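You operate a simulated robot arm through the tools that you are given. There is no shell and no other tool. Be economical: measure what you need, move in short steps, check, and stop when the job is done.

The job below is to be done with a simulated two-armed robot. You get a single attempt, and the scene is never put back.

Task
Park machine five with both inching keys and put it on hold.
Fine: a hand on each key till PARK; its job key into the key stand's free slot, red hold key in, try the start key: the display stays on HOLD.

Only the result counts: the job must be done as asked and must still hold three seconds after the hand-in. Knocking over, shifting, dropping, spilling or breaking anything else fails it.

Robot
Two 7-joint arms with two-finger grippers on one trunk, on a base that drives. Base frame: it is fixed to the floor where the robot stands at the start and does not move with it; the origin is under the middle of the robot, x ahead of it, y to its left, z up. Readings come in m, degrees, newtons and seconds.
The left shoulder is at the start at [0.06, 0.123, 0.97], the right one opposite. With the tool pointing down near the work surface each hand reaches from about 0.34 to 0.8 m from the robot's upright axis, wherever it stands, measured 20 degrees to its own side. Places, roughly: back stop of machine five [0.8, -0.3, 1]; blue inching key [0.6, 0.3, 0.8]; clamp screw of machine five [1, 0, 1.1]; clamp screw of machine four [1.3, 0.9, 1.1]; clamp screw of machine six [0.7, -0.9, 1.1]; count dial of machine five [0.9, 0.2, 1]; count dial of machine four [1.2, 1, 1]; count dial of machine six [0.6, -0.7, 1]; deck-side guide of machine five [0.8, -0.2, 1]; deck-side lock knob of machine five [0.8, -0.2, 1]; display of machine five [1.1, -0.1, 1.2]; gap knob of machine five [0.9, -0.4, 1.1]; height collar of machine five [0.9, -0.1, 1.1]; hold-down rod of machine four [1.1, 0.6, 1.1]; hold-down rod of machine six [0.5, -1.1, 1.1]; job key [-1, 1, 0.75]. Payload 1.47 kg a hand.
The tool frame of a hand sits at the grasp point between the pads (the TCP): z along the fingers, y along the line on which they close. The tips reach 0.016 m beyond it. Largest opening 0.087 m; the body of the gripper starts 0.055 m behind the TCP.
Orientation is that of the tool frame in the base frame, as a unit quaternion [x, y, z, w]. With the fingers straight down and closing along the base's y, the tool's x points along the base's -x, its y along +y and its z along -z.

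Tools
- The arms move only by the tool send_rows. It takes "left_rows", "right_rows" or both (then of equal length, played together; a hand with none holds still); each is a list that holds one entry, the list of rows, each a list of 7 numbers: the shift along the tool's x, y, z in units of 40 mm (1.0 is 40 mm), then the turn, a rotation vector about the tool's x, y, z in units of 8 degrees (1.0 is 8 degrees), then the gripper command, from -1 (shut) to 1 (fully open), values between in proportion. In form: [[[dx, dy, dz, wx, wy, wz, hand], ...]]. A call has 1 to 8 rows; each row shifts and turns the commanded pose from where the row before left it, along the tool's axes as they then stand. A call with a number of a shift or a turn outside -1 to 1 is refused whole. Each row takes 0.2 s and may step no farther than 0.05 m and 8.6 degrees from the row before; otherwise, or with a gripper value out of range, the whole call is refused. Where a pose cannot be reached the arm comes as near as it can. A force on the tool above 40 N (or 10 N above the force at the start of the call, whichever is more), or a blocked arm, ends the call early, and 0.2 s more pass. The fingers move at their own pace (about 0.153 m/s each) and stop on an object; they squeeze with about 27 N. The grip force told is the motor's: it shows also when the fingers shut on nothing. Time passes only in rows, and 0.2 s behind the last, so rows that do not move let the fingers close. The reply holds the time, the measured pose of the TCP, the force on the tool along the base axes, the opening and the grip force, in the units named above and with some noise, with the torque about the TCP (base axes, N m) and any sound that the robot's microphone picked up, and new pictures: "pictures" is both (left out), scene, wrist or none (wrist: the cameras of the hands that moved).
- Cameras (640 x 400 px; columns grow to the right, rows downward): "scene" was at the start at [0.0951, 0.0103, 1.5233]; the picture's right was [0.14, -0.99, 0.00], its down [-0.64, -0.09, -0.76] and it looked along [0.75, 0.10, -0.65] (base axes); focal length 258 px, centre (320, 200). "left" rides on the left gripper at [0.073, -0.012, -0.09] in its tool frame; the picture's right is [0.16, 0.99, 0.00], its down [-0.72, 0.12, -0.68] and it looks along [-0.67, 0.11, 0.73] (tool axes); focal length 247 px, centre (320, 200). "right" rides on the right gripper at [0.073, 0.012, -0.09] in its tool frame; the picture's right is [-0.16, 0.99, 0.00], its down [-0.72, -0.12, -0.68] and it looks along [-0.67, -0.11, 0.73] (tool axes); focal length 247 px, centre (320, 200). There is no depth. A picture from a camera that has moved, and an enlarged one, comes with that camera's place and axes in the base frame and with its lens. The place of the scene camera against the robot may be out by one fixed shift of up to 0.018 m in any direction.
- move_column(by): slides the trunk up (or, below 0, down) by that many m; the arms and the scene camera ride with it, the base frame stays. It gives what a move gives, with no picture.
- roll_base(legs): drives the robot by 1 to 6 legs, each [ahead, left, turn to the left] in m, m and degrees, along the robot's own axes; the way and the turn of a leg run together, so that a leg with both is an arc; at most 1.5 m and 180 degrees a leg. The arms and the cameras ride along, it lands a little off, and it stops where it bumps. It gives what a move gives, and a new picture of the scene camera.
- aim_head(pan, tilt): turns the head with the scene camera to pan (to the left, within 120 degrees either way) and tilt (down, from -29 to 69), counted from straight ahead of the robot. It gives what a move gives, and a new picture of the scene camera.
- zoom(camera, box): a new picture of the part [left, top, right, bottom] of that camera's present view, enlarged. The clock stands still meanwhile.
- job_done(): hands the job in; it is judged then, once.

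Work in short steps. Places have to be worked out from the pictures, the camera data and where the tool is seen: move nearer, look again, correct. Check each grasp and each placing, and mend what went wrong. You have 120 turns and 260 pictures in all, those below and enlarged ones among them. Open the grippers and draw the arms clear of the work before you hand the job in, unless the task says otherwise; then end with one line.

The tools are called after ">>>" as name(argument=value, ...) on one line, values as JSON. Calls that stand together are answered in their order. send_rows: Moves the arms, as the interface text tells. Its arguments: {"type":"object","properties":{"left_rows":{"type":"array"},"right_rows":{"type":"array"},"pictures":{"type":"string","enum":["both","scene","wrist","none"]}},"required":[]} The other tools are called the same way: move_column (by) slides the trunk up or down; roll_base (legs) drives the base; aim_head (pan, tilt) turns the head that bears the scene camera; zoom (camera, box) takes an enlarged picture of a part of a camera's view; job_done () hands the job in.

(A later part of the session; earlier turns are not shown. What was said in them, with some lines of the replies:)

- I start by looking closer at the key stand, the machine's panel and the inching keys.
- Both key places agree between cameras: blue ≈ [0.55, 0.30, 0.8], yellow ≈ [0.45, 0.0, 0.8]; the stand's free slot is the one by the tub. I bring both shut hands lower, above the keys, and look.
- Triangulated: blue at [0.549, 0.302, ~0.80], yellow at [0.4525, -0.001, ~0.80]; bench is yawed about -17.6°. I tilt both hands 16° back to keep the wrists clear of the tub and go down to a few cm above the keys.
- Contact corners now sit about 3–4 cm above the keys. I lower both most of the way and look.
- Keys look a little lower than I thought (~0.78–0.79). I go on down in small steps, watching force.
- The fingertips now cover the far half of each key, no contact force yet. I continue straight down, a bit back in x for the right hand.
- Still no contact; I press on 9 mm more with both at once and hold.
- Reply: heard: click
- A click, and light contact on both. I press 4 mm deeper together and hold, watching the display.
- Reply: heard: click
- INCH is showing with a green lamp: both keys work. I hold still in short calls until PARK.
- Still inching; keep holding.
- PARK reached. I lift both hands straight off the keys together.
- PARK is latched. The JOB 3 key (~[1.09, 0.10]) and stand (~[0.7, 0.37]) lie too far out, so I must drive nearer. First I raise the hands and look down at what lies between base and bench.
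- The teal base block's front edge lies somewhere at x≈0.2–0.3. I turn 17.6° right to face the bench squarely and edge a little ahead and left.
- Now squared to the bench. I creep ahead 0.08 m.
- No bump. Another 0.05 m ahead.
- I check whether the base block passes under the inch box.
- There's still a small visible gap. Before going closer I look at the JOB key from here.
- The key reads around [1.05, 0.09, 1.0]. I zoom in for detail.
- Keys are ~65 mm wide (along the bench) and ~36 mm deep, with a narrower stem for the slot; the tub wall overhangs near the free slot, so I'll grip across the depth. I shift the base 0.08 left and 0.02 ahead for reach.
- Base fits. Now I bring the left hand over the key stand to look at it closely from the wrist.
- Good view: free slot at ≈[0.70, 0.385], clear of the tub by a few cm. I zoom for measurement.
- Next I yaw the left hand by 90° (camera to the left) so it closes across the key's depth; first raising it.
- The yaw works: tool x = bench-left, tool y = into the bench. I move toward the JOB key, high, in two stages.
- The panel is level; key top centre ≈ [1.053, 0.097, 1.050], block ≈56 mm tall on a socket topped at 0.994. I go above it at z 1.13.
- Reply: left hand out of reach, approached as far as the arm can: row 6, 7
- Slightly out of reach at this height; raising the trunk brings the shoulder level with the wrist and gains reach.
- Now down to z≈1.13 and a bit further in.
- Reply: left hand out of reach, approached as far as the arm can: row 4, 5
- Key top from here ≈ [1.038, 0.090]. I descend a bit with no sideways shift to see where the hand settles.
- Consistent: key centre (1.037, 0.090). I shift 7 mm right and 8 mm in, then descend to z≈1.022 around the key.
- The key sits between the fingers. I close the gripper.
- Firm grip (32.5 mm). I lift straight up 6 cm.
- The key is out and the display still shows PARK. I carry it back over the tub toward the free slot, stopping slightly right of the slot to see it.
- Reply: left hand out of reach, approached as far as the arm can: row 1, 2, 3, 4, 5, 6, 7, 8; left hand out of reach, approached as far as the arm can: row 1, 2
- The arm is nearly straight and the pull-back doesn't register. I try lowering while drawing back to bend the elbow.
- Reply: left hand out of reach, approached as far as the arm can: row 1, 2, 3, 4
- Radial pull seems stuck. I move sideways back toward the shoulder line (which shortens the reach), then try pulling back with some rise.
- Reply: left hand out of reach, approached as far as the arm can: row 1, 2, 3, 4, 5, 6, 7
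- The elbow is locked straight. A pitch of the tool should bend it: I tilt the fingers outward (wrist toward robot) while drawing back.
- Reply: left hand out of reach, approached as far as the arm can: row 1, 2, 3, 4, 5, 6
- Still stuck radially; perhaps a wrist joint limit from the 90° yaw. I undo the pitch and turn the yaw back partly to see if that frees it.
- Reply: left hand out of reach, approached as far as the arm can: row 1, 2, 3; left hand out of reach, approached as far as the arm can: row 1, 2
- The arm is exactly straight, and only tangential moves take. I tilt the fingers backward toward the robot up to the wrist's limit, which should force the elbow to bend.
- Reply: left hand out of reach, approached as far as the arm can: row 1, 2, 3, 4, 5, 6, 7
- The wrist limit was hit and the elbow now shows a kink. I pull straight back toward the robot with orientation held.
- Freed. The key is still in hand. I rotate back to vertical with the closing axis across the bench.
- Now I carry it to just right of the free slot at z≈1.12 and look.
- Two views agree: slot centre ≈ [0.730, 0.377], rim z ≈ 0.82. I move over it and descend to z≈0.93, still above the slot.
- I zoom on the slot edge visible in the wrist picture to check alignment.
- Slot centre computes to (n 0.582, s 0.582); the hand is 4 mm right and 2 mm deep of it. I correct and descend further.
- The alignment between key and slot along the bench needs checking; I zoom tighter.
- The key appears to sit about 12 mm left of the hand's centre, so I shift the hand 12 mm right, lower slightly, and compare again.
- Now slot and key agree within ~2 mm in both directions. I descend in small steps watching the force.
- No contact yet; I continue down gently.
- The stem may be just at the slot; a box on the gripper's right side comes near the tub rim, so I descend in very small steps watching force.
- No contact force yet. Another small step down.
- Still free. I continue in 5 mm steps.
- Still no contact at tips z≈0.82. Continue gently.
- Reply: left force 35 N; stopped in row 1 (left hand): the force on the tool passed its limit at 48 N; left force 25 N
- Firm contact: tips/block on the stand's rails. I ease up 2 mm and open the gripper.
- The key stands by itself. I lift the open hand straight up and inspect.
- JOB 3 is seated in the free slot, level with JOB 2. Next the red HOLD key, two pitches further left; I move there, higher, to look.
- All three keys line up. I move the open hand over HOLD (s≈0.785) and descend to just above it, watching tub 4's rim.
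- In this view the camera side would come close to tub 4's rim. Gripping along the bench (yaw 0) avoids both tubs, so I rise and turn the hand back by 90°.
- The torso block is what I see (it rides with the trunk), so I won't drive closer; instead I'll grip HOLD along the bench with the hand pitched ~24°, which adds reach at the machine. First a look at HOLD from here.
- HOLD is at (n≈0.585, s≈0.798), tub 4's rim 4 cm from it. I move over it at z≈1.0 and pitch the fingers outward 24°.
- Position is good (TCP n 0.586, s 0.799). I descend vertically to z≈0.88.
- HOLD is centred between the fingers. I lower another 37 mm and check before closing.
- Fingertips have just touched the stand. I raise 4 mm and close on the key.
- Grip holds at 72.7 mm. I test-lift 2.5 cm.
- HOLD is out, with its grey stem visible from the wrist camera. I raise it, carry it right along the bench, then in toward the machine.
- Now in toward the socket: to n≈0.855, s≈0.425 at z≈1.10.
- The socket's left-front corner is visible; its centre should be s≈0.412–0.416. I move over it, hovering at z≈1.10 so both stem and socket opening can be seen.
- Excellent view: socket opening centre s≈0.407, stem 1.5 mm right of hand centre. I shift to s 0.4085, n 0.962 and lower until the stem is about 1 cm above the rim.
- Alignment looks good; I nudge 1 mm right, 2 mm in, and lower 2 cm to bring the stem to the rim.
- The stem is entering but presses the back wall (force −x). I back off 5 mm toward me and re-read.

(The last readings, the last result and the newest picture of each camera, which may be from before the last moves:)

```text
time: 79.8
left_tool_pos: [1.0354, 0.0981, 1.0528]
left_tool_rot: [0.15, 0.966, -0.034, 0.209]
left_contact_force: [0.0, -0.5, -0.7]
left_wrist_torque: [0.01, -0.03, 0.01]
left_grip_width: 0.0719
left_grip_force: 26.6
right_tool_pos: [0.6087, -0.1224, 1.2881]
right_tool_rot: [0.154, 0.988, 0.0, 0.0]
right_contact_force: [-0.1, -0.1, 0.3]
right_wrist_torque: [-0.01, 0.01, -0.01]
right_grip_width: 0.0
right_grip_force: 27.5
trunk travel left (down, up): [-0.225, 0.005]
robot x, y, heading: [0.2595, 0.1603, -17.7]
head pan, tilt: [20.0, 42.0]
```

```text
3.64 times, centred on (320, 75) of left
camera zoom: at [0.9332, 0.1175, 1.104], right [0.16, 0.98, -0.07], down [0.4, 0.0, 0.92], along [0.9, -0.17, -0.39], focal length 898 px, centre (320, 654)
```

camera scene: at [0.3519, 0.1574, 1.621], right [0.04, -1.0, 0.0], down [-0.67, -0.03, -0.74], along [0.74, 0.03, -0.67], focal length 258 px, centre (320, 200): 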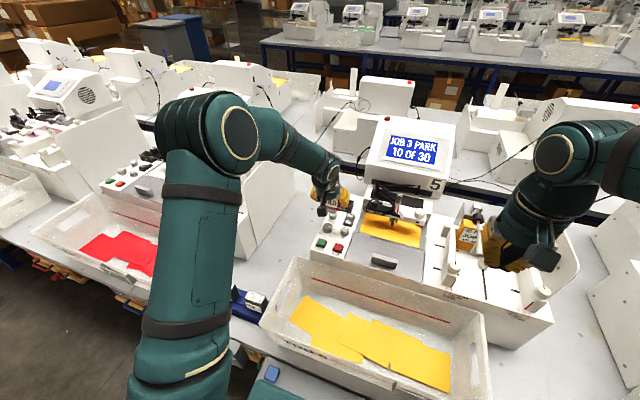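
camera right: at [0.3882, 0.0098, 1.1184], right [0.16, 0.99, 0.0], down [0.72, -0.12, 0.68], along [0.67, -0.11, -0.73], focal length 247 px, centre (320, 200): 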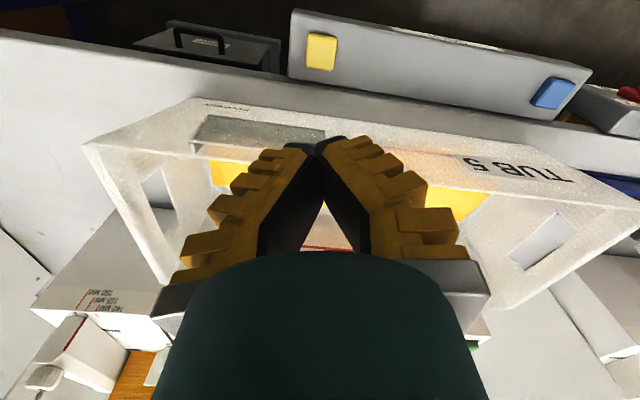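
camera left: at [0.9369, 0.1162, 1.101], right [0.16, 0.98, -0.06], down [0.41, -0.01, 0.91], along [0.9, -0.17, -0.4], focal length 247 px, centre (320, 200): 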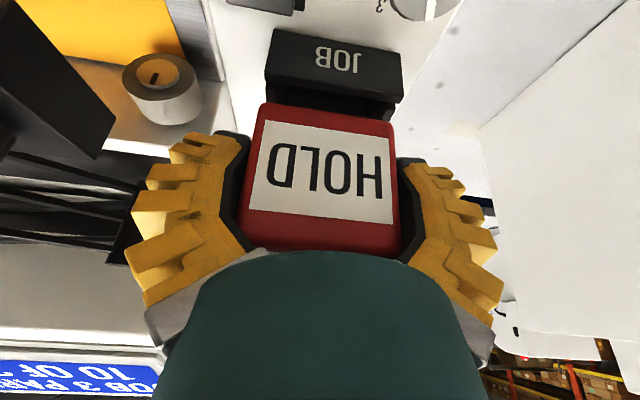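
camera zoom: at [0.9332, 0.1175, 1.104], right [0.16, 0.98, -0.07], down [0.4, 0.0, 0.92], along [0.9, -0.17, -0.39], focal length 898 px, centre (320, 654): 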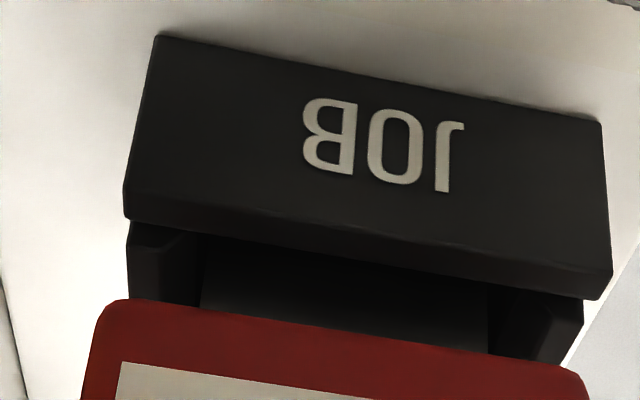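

Free now, with the stem in the opening. I descend gently.

>>> send_rows(left_rows=[[[0.05, 0, 0.11, 0, 0, 0, -1], [0, 0, 0, 0, 0, 0, -1]]], pictures="none")

>>> send_rows(left_rows=[[[0.04, 0, 0.09, 0, 0, 0, -1], [0, 0, 0, 0, 0, 0, -1]]], pictures="none")

>>> zoom(camera="left", box=[240, 20, 400, 130])

```text
time: 80.4
left_tool_pos: [1.0355, 0.0977, 1.0479]
left_tool_rot: [0.149, 0.966, -0.033, 0.207]
left_contact_force: [0.2, 0.1, -1.3]
left_wrist_torque: [-0.01, 0.0, 0.0]
left_grip_width: 0.0717
left_grip_force: 26.8
right_tool_pos: [0.6078, -0.1235, 1.2877]
right_tool_rot: [0.154, 0.988, 0.0, 0.001]
right_contact_force: [-0.2, -0.3, 0.5]
right_wrist_torque: [-0.04, 0.0, 0.0]
right_grip_width: 0.0
right_grip_force: 27.8
trunk travel left (down, up): [-0.225, 0.005]
robot x, y, heading: [0.2559, 0.1565, -17.6]
head pan, tilt: [20.0, 42.0]
```

```text
time: 81.0
left_tool_pos: [1.0349, 0.0965, 1.0428]
left_tool_rot: [0.149, 0.966, -0.033, 0.207]
left_contact_force: [-0.1, 0.5, 0.0]
left_wrist_torque: [0.03, 0.0, -0.01]
left_grip_width: 0.0716
left_grip_force: 27.2
right_tool_pos: [0.609, -0.1227, 1.2879]
right_tool_rot: [0.154, 0.988, 0.0, 0.0]
right_contact_force: [-0.6, -0.2, 0.6]
right_wrist_torque: [-0.03, 0.01, -0.02]
right_grip_width: 0.0003
right_grip_force: 28.4
trunk travel left (down, up): [-0.225, 0.005]
robot x, y, heading: [0.257, 0.1608, -18.0]
head pan, tilt: [20.0, 42.0]
```

```text
3.64 times, centred on (320, 75) of left
camera zoom: at [0.9335, 0.1175, 1.0953], right [0.16, 0.98, -0.07], down [0.4, 0.0, 0.92], along [0.9, -0.17, -0.39], focal length 898 px, centre (320, 654)
```

zoom: 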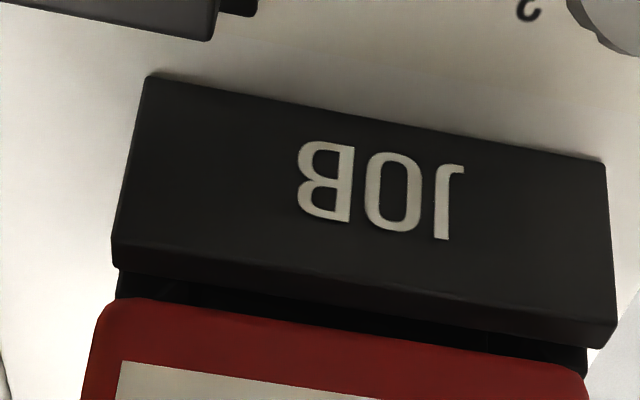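

Going in freely; I continue in 4–5 mm steps.

>>> send_rows(left_rows=[[[0.045, 0, 0.1, 0, 0, 0, -1], [0, 0, 0, 0, 0, 0, -1]]], pictures="none")

>>> send_rows(left_rows=[[[0.045, 0, 0.1, 0, 0, 0, -1], [0, 0, 0, 0, 0, 0, -1]]], pictures="none")

>>> zoom(camera="left", box=[240, 20, 400, 130])

>>> zoom(camera="scene", box=[310, 110, 470, 230])

```text
time: 81.6
left_tool_pos: [1.0359, 0.0971, 1.042]
left_tool_rot: [0.149, 0.966, -0.033, 0.209]
left_contact_force: [1.2, -0.2, 12.8]
left_wrist_torque: [0.35, -0.1, -0.05]
left_grip_width: 0.0717
left_grip_force: 27.1
right_tool_pos: [0.6072, -0.1243, 1.288]
right_tool_rot: [0.154, 0.988, -0.001, -0.001]
right_contact_force: [0.7, 0.0, -0.7]
right_wrist_torque: [-0.03, 0.0, -0.01]
right_grip_width: 0.0001
right_grip_force: 28.2
trunk travel left (down, up): [-0.225, 0.005]
robot x, y, heading: [0.259, 0.1616, -17.8]
head pan, tilt: [20.0, 42.0]
```

```text
time: 82.2
left_tool_pos: [1.0354, 0.0977, 1.041]
left_tool_rot: [0.149, 0.965, -0.035, 0.213]
left_contact_force: [4.5, -0.6, 37.7]
left_wrist_torque: [0.43, 0.33, -0.05]
left_grip_width: 0.0713
left_grip_force: 26.9
right_tool_pos: [0.6052, -0.1231, 1.2897]
right_tool_rot: [0.154, 0.988, 0.0, 0.001]
right_contact_force: [1.5, -0.3, -0.4]
right_wrist_torque: [0.0, 0.01, -0.01]
right_grip_width: 0.0
right_grip_force: 28.1
trunk travel left (down, up): [-0.225, 0.005]
robot x, y, heading: [0.2528, 0.1594, -17.6]
head pan, tilt: [20.0, 42.0]
```

```text
3.64 times, centred on (320, 75) of left
camera zoom: at [0.933, 0.1175, 1.0919], right [0.16, 0.98, -0.07], down [0.39, 0.0, 0.92], along [0.91, -0.17, -0.38], focal length 898 px, centre (320, 654)
```

zoom: 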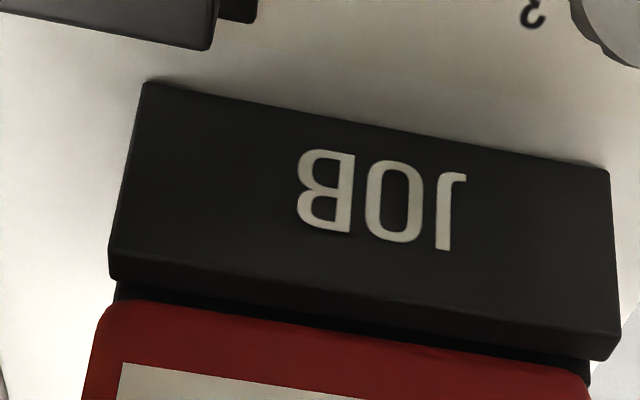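

```text
3.33 times, centred on (390, 170) of scene
camera zoom: at [0.3467, 0.1585, 1.6216], right [0.04, -1.0, 0.0], down [-0.67, -0.03, -0.74], along [0.74, 0.03, -0.67], focal length 861 px, centre (87, 300)
```

zoom: 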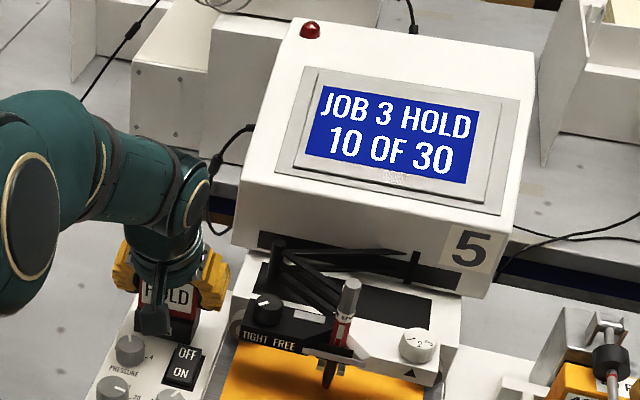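

The display now reads HOLD: the key is seated. I ease the force, open just enough, and lift straight up.

>>> send_rows(left_rows=[[[-0.03, 0, -0.07, 0, 0, 0, -1], [0, 0, 0, 0, 0, 0, 0.75], [0, 0, 0, 0, 0, 0, 0.8], [-0.1, 0, -0.22, 0, 0, 0, 0.8], [-0.2, 0, -0.45, 0, 0, 0, 0.8], [-0.3, 0, -0.68, 0, 0, 0, 0.8]]])

>>> zoom(camera="scene", box=[300, 110, 460, 260])

```text
time: 83.6
left_tool_pos: [1.0348, 0.0973, 1.0961]
left_tool_rot: [0.148, 0.967, -0.033, 0.207]
left_contact_force: [-0.1, 0.0, 0.7]
left_wrist_torque: [-0.03, 0.0, -0.01]
left_grip_width: 0.0803
left_grip_force: 1.3
right_tool_pos: [0.6075, -0.1224, 1.288]
right_tool_rot: [0.154, 0.988, 0.0, 0.0]
right_contact_force: [0.5, 0.5, -0.7]
right_wrist_torque: [-0.02, -0.01, 0.02]
right_grip_width: 0.0
right_grip_force: 28.4
trunk travel left (down, up): [-0.225, 0.005]
robot x, y, heading: [0.2511, 0.1611, -17.6]
head pan, tilt: [20.0, 42.0]
camera scene: at [0.3503, 0.1583, 1.6211], right [0.04, -1.0, 0.0], down [-0.67, -0.03, -0.74], along [0.74, 0.03, -0.67], focal length 258 px, centre (320, 200)
camera left: at [0.9326, 0.116, 1.1481], right [0.16, 0.98, -0.07], down [0.4, 0.0, 0.92], along [0.9, -0.17, -0.39], focal length 247 px, centre (320, 200)
```

scene: 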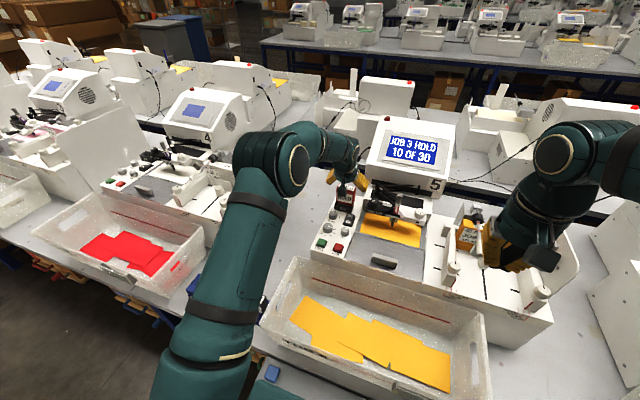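
left: 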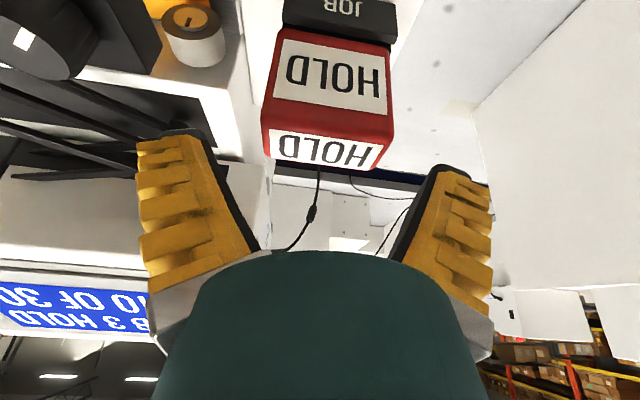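

```text
2.67 times, centred on (380, 185) of scene
camera zoom: at [0.3503, 0.1583, 1.6211], right [0.04, -1.0, 0.0], down [-0.67, -0.03, -0.74], along [0.74, 0.03, -0.67], focal length 689 px, centre (160, 240)
```

zoom: 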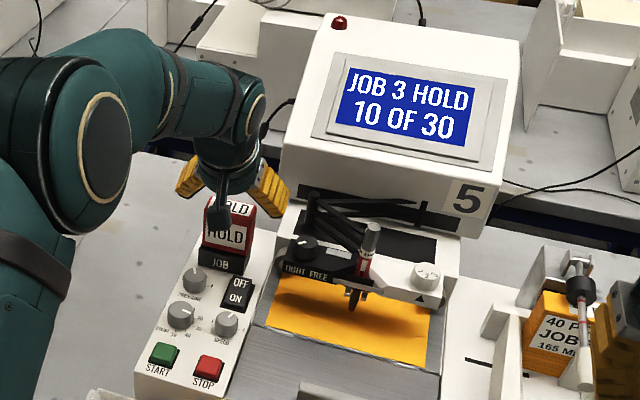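

HOLD stands in the socket and the display reads "JOB 3 HOLD". Now for the START try: I rise, close the fingers and move back above the green key (≈[0.87, 0.173]).

>>> send_rows(left_rows=[[[-0.26, 0, -0.57, 0, 0, 0, 0.8], [-0.26, 0, -0.57, 0, 0, 0, 0.8], [0.97, 0.1375, -0.4375, 0, 0, 0, 0], [0.97, 0.1375, -0.4375, 0, 0, 0, -1], [0.97, 0.1375, -0.4375, 0, 0, 0, -1], [0.97, 0.1375, -0.4375, 0, 0, 0, -1], [0.4, 0, 0.9, 0, 0, 0, -1]]])

>>> zoom(camera="left", box=[200, 0, 440, 150])

```text
time: 85.2
left_tool_pos: [0.8797, 0.1687, 1.1045]
left_tool_rot: [0.149, 0.967, -0.033, 0.206]
left_contact_force: [1.4, 0.1, -0.5]
left_wrist_torque: [-0.01, 0.01, -0.03]
left_grip_width: 0.0001
left_grip_force: 27.4
right_tool_pos: [0.6095, -0.125, 1.2868]
right_tool_rot: [0.154, 0.988, 0.0, 0.0]
right_contact_force: [-0.2, 0.0, 0.3]
right_wrist_torque: [0.04, 0.07, 0.0]
right_grip_width: 0.0
right_grip_force: 28.3
trunk travel left (down, up): [-0.225, 0.005]
robot x, y, heading: [0.2543, 0.1563, -18.1]
head pan, tilt: [20.0, 42.0]
camera scene: at [0.3537, 0.157, 1.6208], right [0.04, -1.0, 0.0], down [-0.67, -0.03, -0.74], along [0.74, 0.03, -0.67], focal length 258 px, centre (320, 200)
camera left: at [0.7778, 0.1878, 1.1563], right [0.16, 0.98, -0.07], down [0.4, 0.0, 0.92], along [0.9, -0.17, -0.39], focal length 247 px, centre (320, 200)
```

scene: 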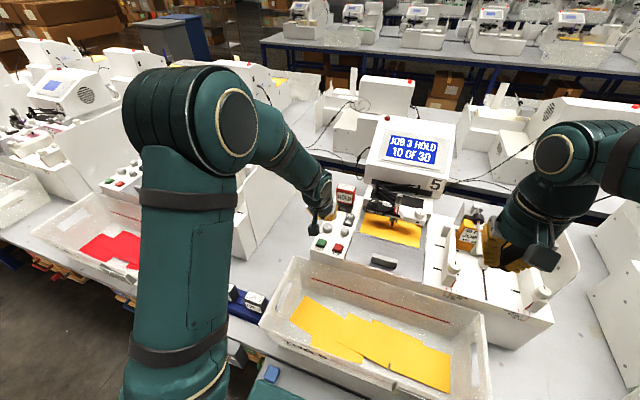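
left: 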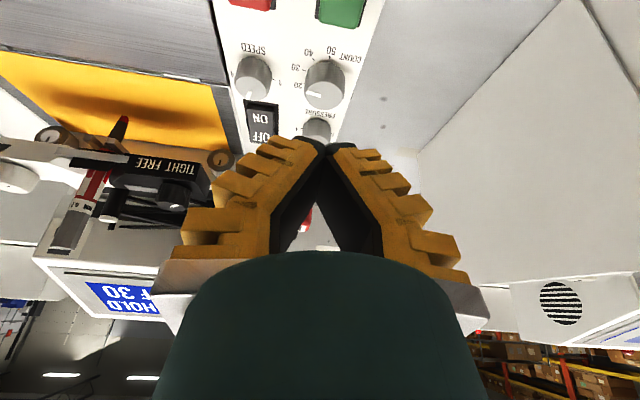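

```text
2.67 times, centred on (320, 75) of left
camera zoom: at [0.7778, 0.1878, 1.1563], right [0.16, 0.98, -0.07], down [0.4, 0.0, 0.92], along [0.9, -0.17, -0.39], focal length 659 px, centre (320, 533)
```

zoom: 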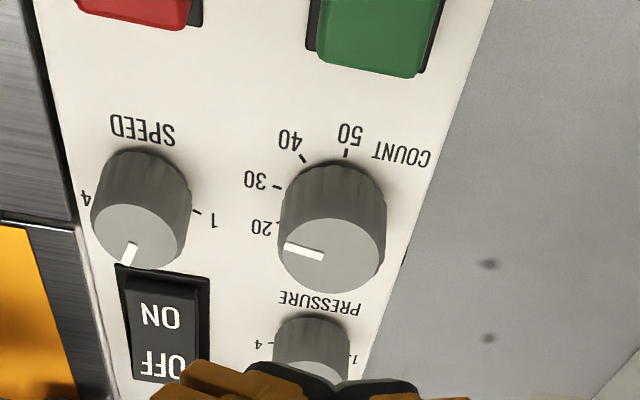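

START's centre is at (n≈0.777, s≈0.430), just under my contact corner. I descend to just above it.

>>> send_rows(left_rows=[[[0.29, 0.025, 0.645, 0, 0, 0, -1], [0.29, 0.025, 0.645, 0, 0, 0, -1], [0.27, 0.025, 0.6, 0, 0, 0, -1]]])

>>> zoom(camera="left", box=[200, 0, 440, 150])

```text
time: 86.0
left_tool_pos: [0.8809, 0.1746, 1.0232]
left_tool_rot: [0.149, 0.966, -0.032, 0.207]
left_contact_force: [-0.1, -0.1, 0.1]
left_wrist_torque: [0.0, -0.01, 0.0]
left_grip_width: 0.0
left_grip_force: 26.8
right_tool_pos: [0.6093, -0.122, 1.2891]
right_tool_rot: [0.153, 0.988, 0.001, 0.0]
right_contact_force: [0.2, 0.0, -0.7]
right_wrist_torque: [0.01, 0.01, 0.01]
right_grip_width: 0.0001
right_grip_force: 28.2
trunk travel left (down, up): [-0.225, 0.005]
robot x, y, heading: [0.2592, 0.1609, -17.5]
head pan, tilt: [20.0, 42.0]
camera scene: at [0.3515, 0.1581, 1.621], right [0.04, -1.0, 0.0], down [-0.67, -0.03, -0.74], along [0.74, 0.03, -0.67], focal length 258 px, centre (320, 200)
camera left: at [0.7793, 0.1931, 1.0752], right [0.16, 0.98, -0.07], down [0.4, 0.0, 0.92], along [0.9, -0.17, -0.39], focal length 247 px, centre (320, 200)
```

scene: 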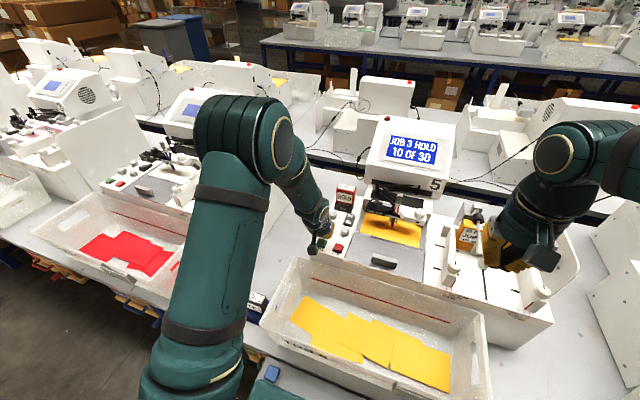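
left: 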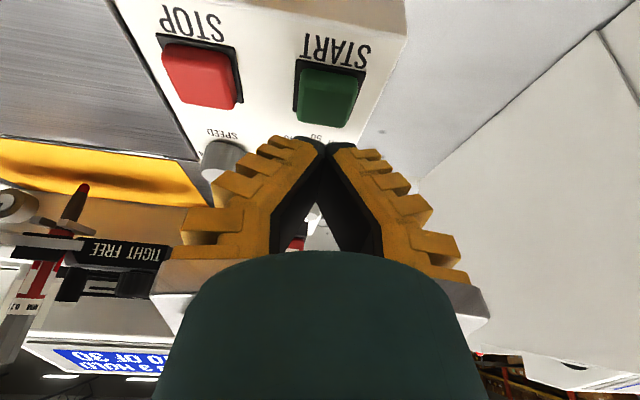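

```text
2.67 times, centred on (320, 75) of left
camera zoom: at [0.7793, 0.1931, 1.0752], right [0.16, 0.98, -0.07], down [0.4, 0.0, 0.92], along [0.9, -0.17, -0.39], focal length 659 px, centre (320, 533)
```

zoom: 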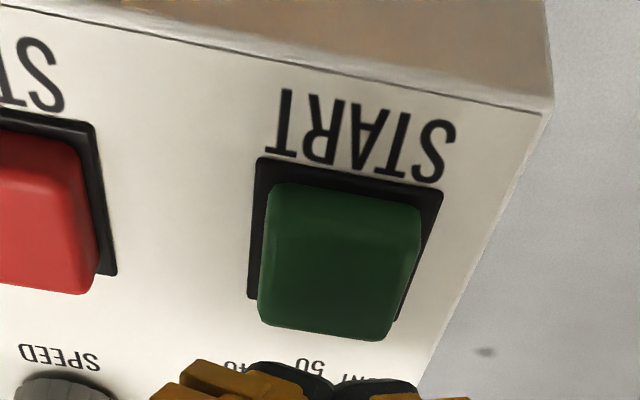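

The contact corner lies over START's centre. I press down in small steps.

>>> send_rows(left_rows=[[[0.06, -0.03, 0.14, 0, 0, 0, -1], [0.06, -0.03, 0.14, 0, 0, 0, -1], [0.05, 0, 0.11, 0, 0, 0, -1]]], pictures="wrist")

```text
time: 86.8
left_tool_pos: [0.8793, 0.1717, 1.0068]
left_tool_rot: [0.149, 0.966, -0.033, 0.208]
left_contact_force: [-0.2, -0.4, 0.6]
left_wrist_torque: [0.02, 0.02, -0.01]
left_grip_width: 0.006
left_grip_force: 28.5
right_tool_pos: [0.6081, -0.1221, 1.2885]
right_tool_rot: [0.154, 0.988, 0.0, 0.0]
right_contact_force: [-0.6, 0.6, -0.2]
right_wrist_torque: [0.01, -0.01, 0.0]
right_grip_width: 0.0003
right_grip_force: 27.8
trunk travel left (down, up): [-0.225, 0.005]
robot x, y, heading: [0.2559, 0.1612, -17.5]
head pan, tilt: [20.0, 42.0]
heard: click
camera left: at [0.7783, 0.1905, 1.0584], right [0.16, 0.98, -0.07], down [0.4, 0.0, 0.92], along [0.9, -0.17, -0.39], focal length 247 px, centre (320, 200)
```

left: 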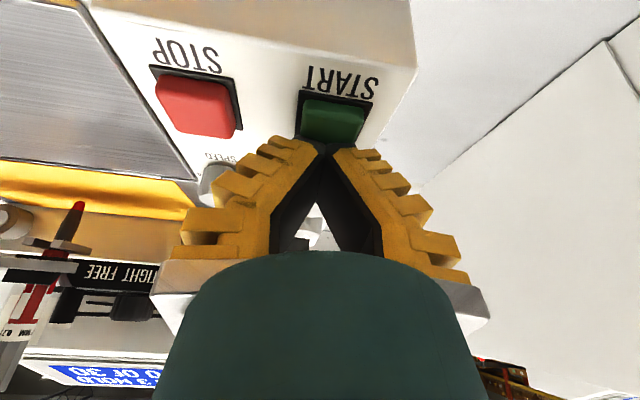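

A click; I press 3 mm deeper, hold, and read the display.

>>> send_rows(left_rows=[[[0.03, 0, 0.08, 0, 0, 0, -1], [0, 0, 0, 0, 0, 0, -1], [0, 0, 0, 0, 0, 0, -1]]], pictures="none")

>>> zoom(camera="scene", box=[310, 110, 470, 270])

```text
time: 87.6
left_tool_pos: [0.8802, 0.1709, 1.0027]
left_tool_rot: [0.148, 0.966, -0.032, 0.208]
left_contact_force: [0.2, 0.3, 5.3]
left_wrist_torque: [0.01, 0.0, 0.01]
left_grip_width: 0.0062
left_grip_force: 27.9
right_tool_pos: [0.6079, -0.1239, 1.2892]
right_tool_rot: [0.154, 0.988, 0.0, 0.0]
right_contact_force: [-0.6, 0.1, 0.2]
right_wrist_torque: [-0.01, 0.02, -0.01]
right_grip_width: 0.0
right_grip_force: 28.0
trunk travel left (down, up): [-0.225, 0.005]
robot x, y, heading: [0.2534, 0.1594, -17.9]
head pan, tilt: [20.0, 42.0]
```

```text
2.50 times, centred on (390, 190) of scene
camera zoom: at [0.3501, 0.1583, 1.6211], right [0.04, -1.0, 0.0], down [-0.67, -0.03, -0.74], along [0.74, 0.03, -0.67], focal length 646 px, centre (145, 225)
```

zoom: 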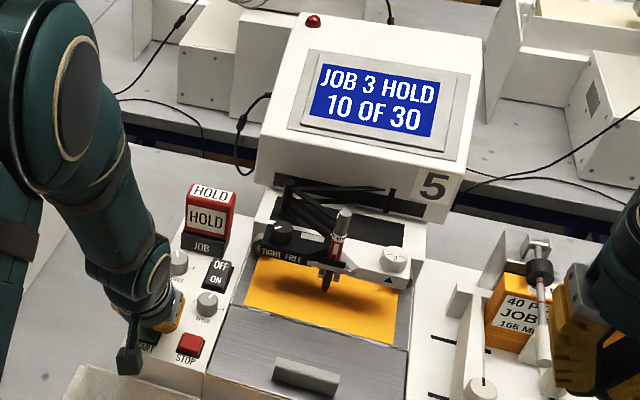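

Display stays on HOLD with START pressed. I press slightly deeper to make sure it is a full stroke, then release upward.

>>> send_rows(left_rows=[[[0.02, 0, 0.05, 0, 0, 0, -1], [0, 0, 0, 0, 0, 0, -1], [0, 0, 0, 0, 0, 0, -1]]], pictures="none")

>>> zoom(camera="scene", box=[360, 110, 460, 190])

>>> send_rows(left_rows=[[[-0.1, 0, -0.22, 0, 0, 0, -1], [-0.4, 0, -0.9, 0, 0, 0, -1], [-0.4, 0, -0.9, 0, 0, 0, -1], [-0.4, 0, -0.9, 0, 0, 0, -1], [0.5, 0, -0.8, 0, 0, 0, -1], [0.7, 0, -0.7, 0, 0, 0, -1]]], pictures="scene")

```text
time: 88.4
left_tool_pos: [0.8804, 0.1709, 1.0026]
left_tool_rot: [0.149, 0.966, -0.033, 0.208]
left_contact_force: [-0.6, 2.9, 12.1]
left_wrist_torque: [0.08, 0.06, -0.07]
left_grip_width: 0.0061
left_grip_force: 28.2
right_tool_pos: [0.6066, -0.1211, 1.288]
right_tool_rot: [0.153, 0.988, 0.0, 0.0]
right_contact_force: [0.0, 0.3, -0.2]
right_wrist_torque: [0.0, 0.02, -0.03]
right_grip_width: 0.0001
right_grip_force: 28.0
trunk travel left (down, up): [-0.225, 0.005]
robot x, y, heading: [0.2565, 0.1587, -17.6]
head pan, tilt: [20.0, 42.0]
```

```text
5.00 times, centred on (410, 150) of scene
camera zoom: at [0.3493, 0.1587, 1.6212], right [0.04, -1.0, 0.0], down [-0.67, -0.03, -0.74], along [0.74, 0.03, -0.67], focal length 1292 px, centre (-130, 450)
```

zoom: 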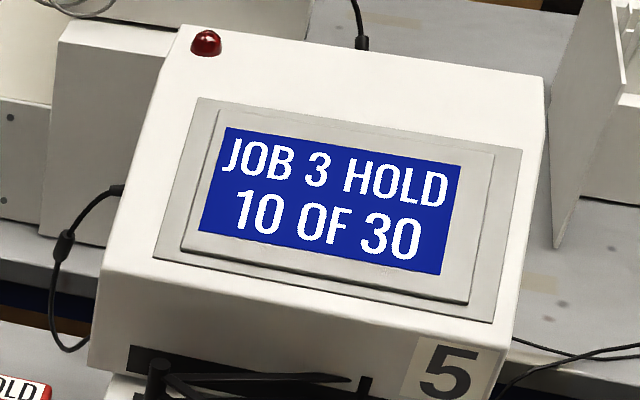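

```text
time: 89.8
left_tool_pos: [0.813, 0.19, 1.1631]
left_tool_rot: [0.149, 0.966, -0.033, 0.208]
left_contact_force: [0.2, 0.8, -1.4]
left_wrist_torque: [-0.02, 0.02, 0.03]
left_grip_width: 0.0
left_grip_force: 28.8
right_tool_pos: [0.6066, -0.1226, 1.2874]
right_tool_rot: [0.153, 0.988, 0.0, 0.001]
right_contact_force: [-1.1, -0.2, 0.6]
right_wrist_torque: [-0.02, -0.02, -0.07]
right_grip_width: 0.0
right_grip_force: 28.4
trunk travel left (down, up): [-0.225, 0.005]
robot x, y, heading: [0.2533, 0.161, -17.7]
head pan, tilt: [20.0, 42.0]
camera scene: at [0.349, 0.159, 1.6212], right [0.04, -1.0, 0.0], down [-0.67, -0.03, -0.74], along [0.74, 0.03, -0.67], focal length 258 px, centre (320, 200)
```

scene: 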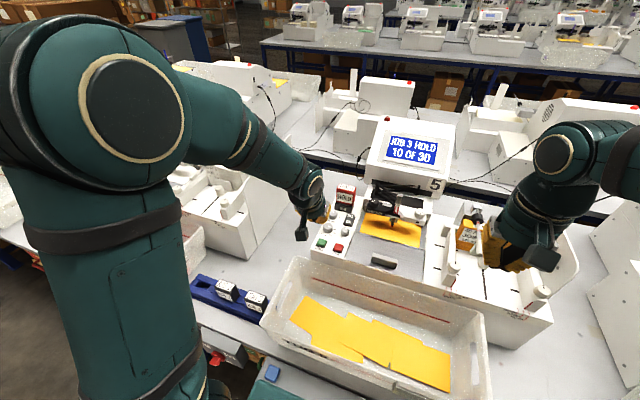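

START had no effect: HOLD stays. I draw both arms back and up, open the grippers, and check everything once more.

>>> send_rows(left_rows=[[[0.76, 0, -0.75, 0, 0, 0, -1], [0.76, 0, -0.75, 0, 0, 0, -1], [0.76, 0, -0.75, 0, 0, 0, -1], [0.76, 0, -0.75, 0, 0, 0, -1], [0.76, 0, -0.75, 0, 0, 0, 1], [0, 0, 0, 0, 0, 0, 1]]], right_rows=[[[0.6, 0, 0, 0, 0, 0, -1], [0.6, 0, 0, 0, 0, 0, -1], [0.6, 0, 0, 0, 0, 0, -1], [0.6, 0, 0, 0, 0, 0, -1], [0, 0, 0, 0, 0, 0, 1], [0, 0, 0, 0, 0, 0, 1]]], pictures="scene")

>>> zoom(camera="scene", box=[180, 110, 460, 330])

>>> zoom(camera="scene", box=[310, 150, 410, 260])

```text
time: 91.2
left_tool_pos: [0.6298, 0.2487, 1.247]
left_tool_rot: [0.149, 0.967, -0.033, 0.206]
left_contact_force: [-0.3, -0.2, 0.3]
left_wrist_torque: [0.06, -0.01, -0.02]
left_grip_width: 0.0871
left_grip_force: 0.1
left hand out of reach, approached as far as the arm can: row 5
right_tool_pos: [0.5166, -0.0928, 1.2887]
right_tool_rot: [0.153, 0.988, 0.0, 0.001]
right_contact_force: [0.4, 0.0, 0.2]
right_wrist_torque: [0.0, -0.04, -0.02]
right_grip_width: 0.0869
right_grip_force: 0.1
trunk travel left (down, up): [-0.225, 0.005]
robot x, y, heading: [0.2517, 0.16, -17.7]
head pan, tilt: [20.0, 42.0]
camera scene: at [0.3507, 0.1573, 1.6211], right [0.04, -1.0, 0.0], down [-0.67, -0.03, -0.74], along [0.74, 0.03, -0.67], focal length 258 px, centre (320, 200)
```

scene: 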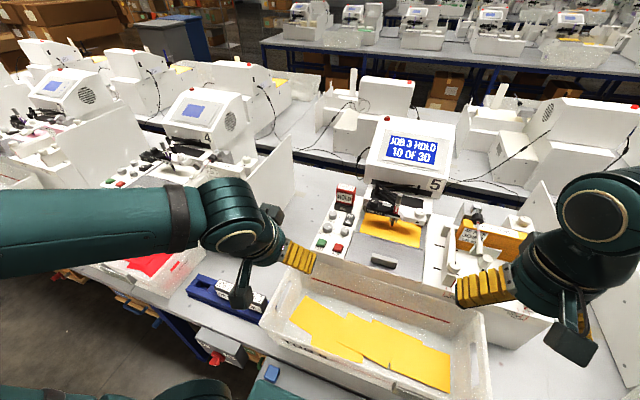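

```text
1.82 times, centred on (320, 220) of scene
camera zoom: at [0.3507, 0.1573, 1.6211], right [0.04, -1.0, 0.0], down [-0.67, -0.03, -0.74], along [0.74, 0.03, -0.67], focal length 470 px, centre (320, 164)
```

zoom: 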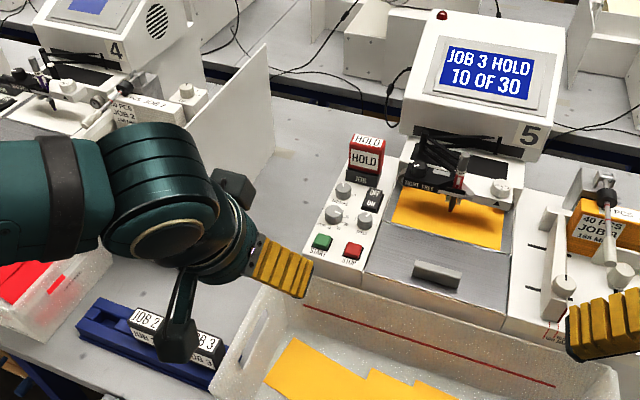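

```text
3.64 times, centred on (360, 205) of scene
camera zoom: at [0.3507, 0.1573, 1.6211], right [0.04, -1.0, 0.0], down [-0.67, -0.03, -0.74], along [0.74, 0.03, -0.67], focal length 940 px, centre (174, 182)
```

zoom: 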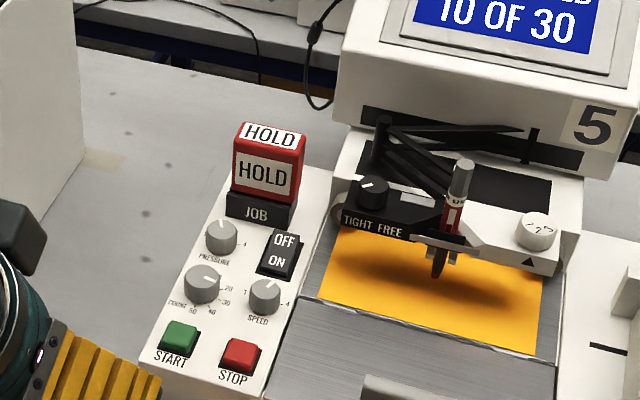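

HOLD is in the socket, JOB 3 is in the stand's former free slot, the display reads HOLD, and both arms are clear with grippers open. I hand in.

>>> job_done()

```text
The job is handed in.
```

Machine five is parked and on hold: JOB 3 is in the stand's free slot, the red HOLD key is in the machine's socket, and with START pressed the display stayed on HOLD.
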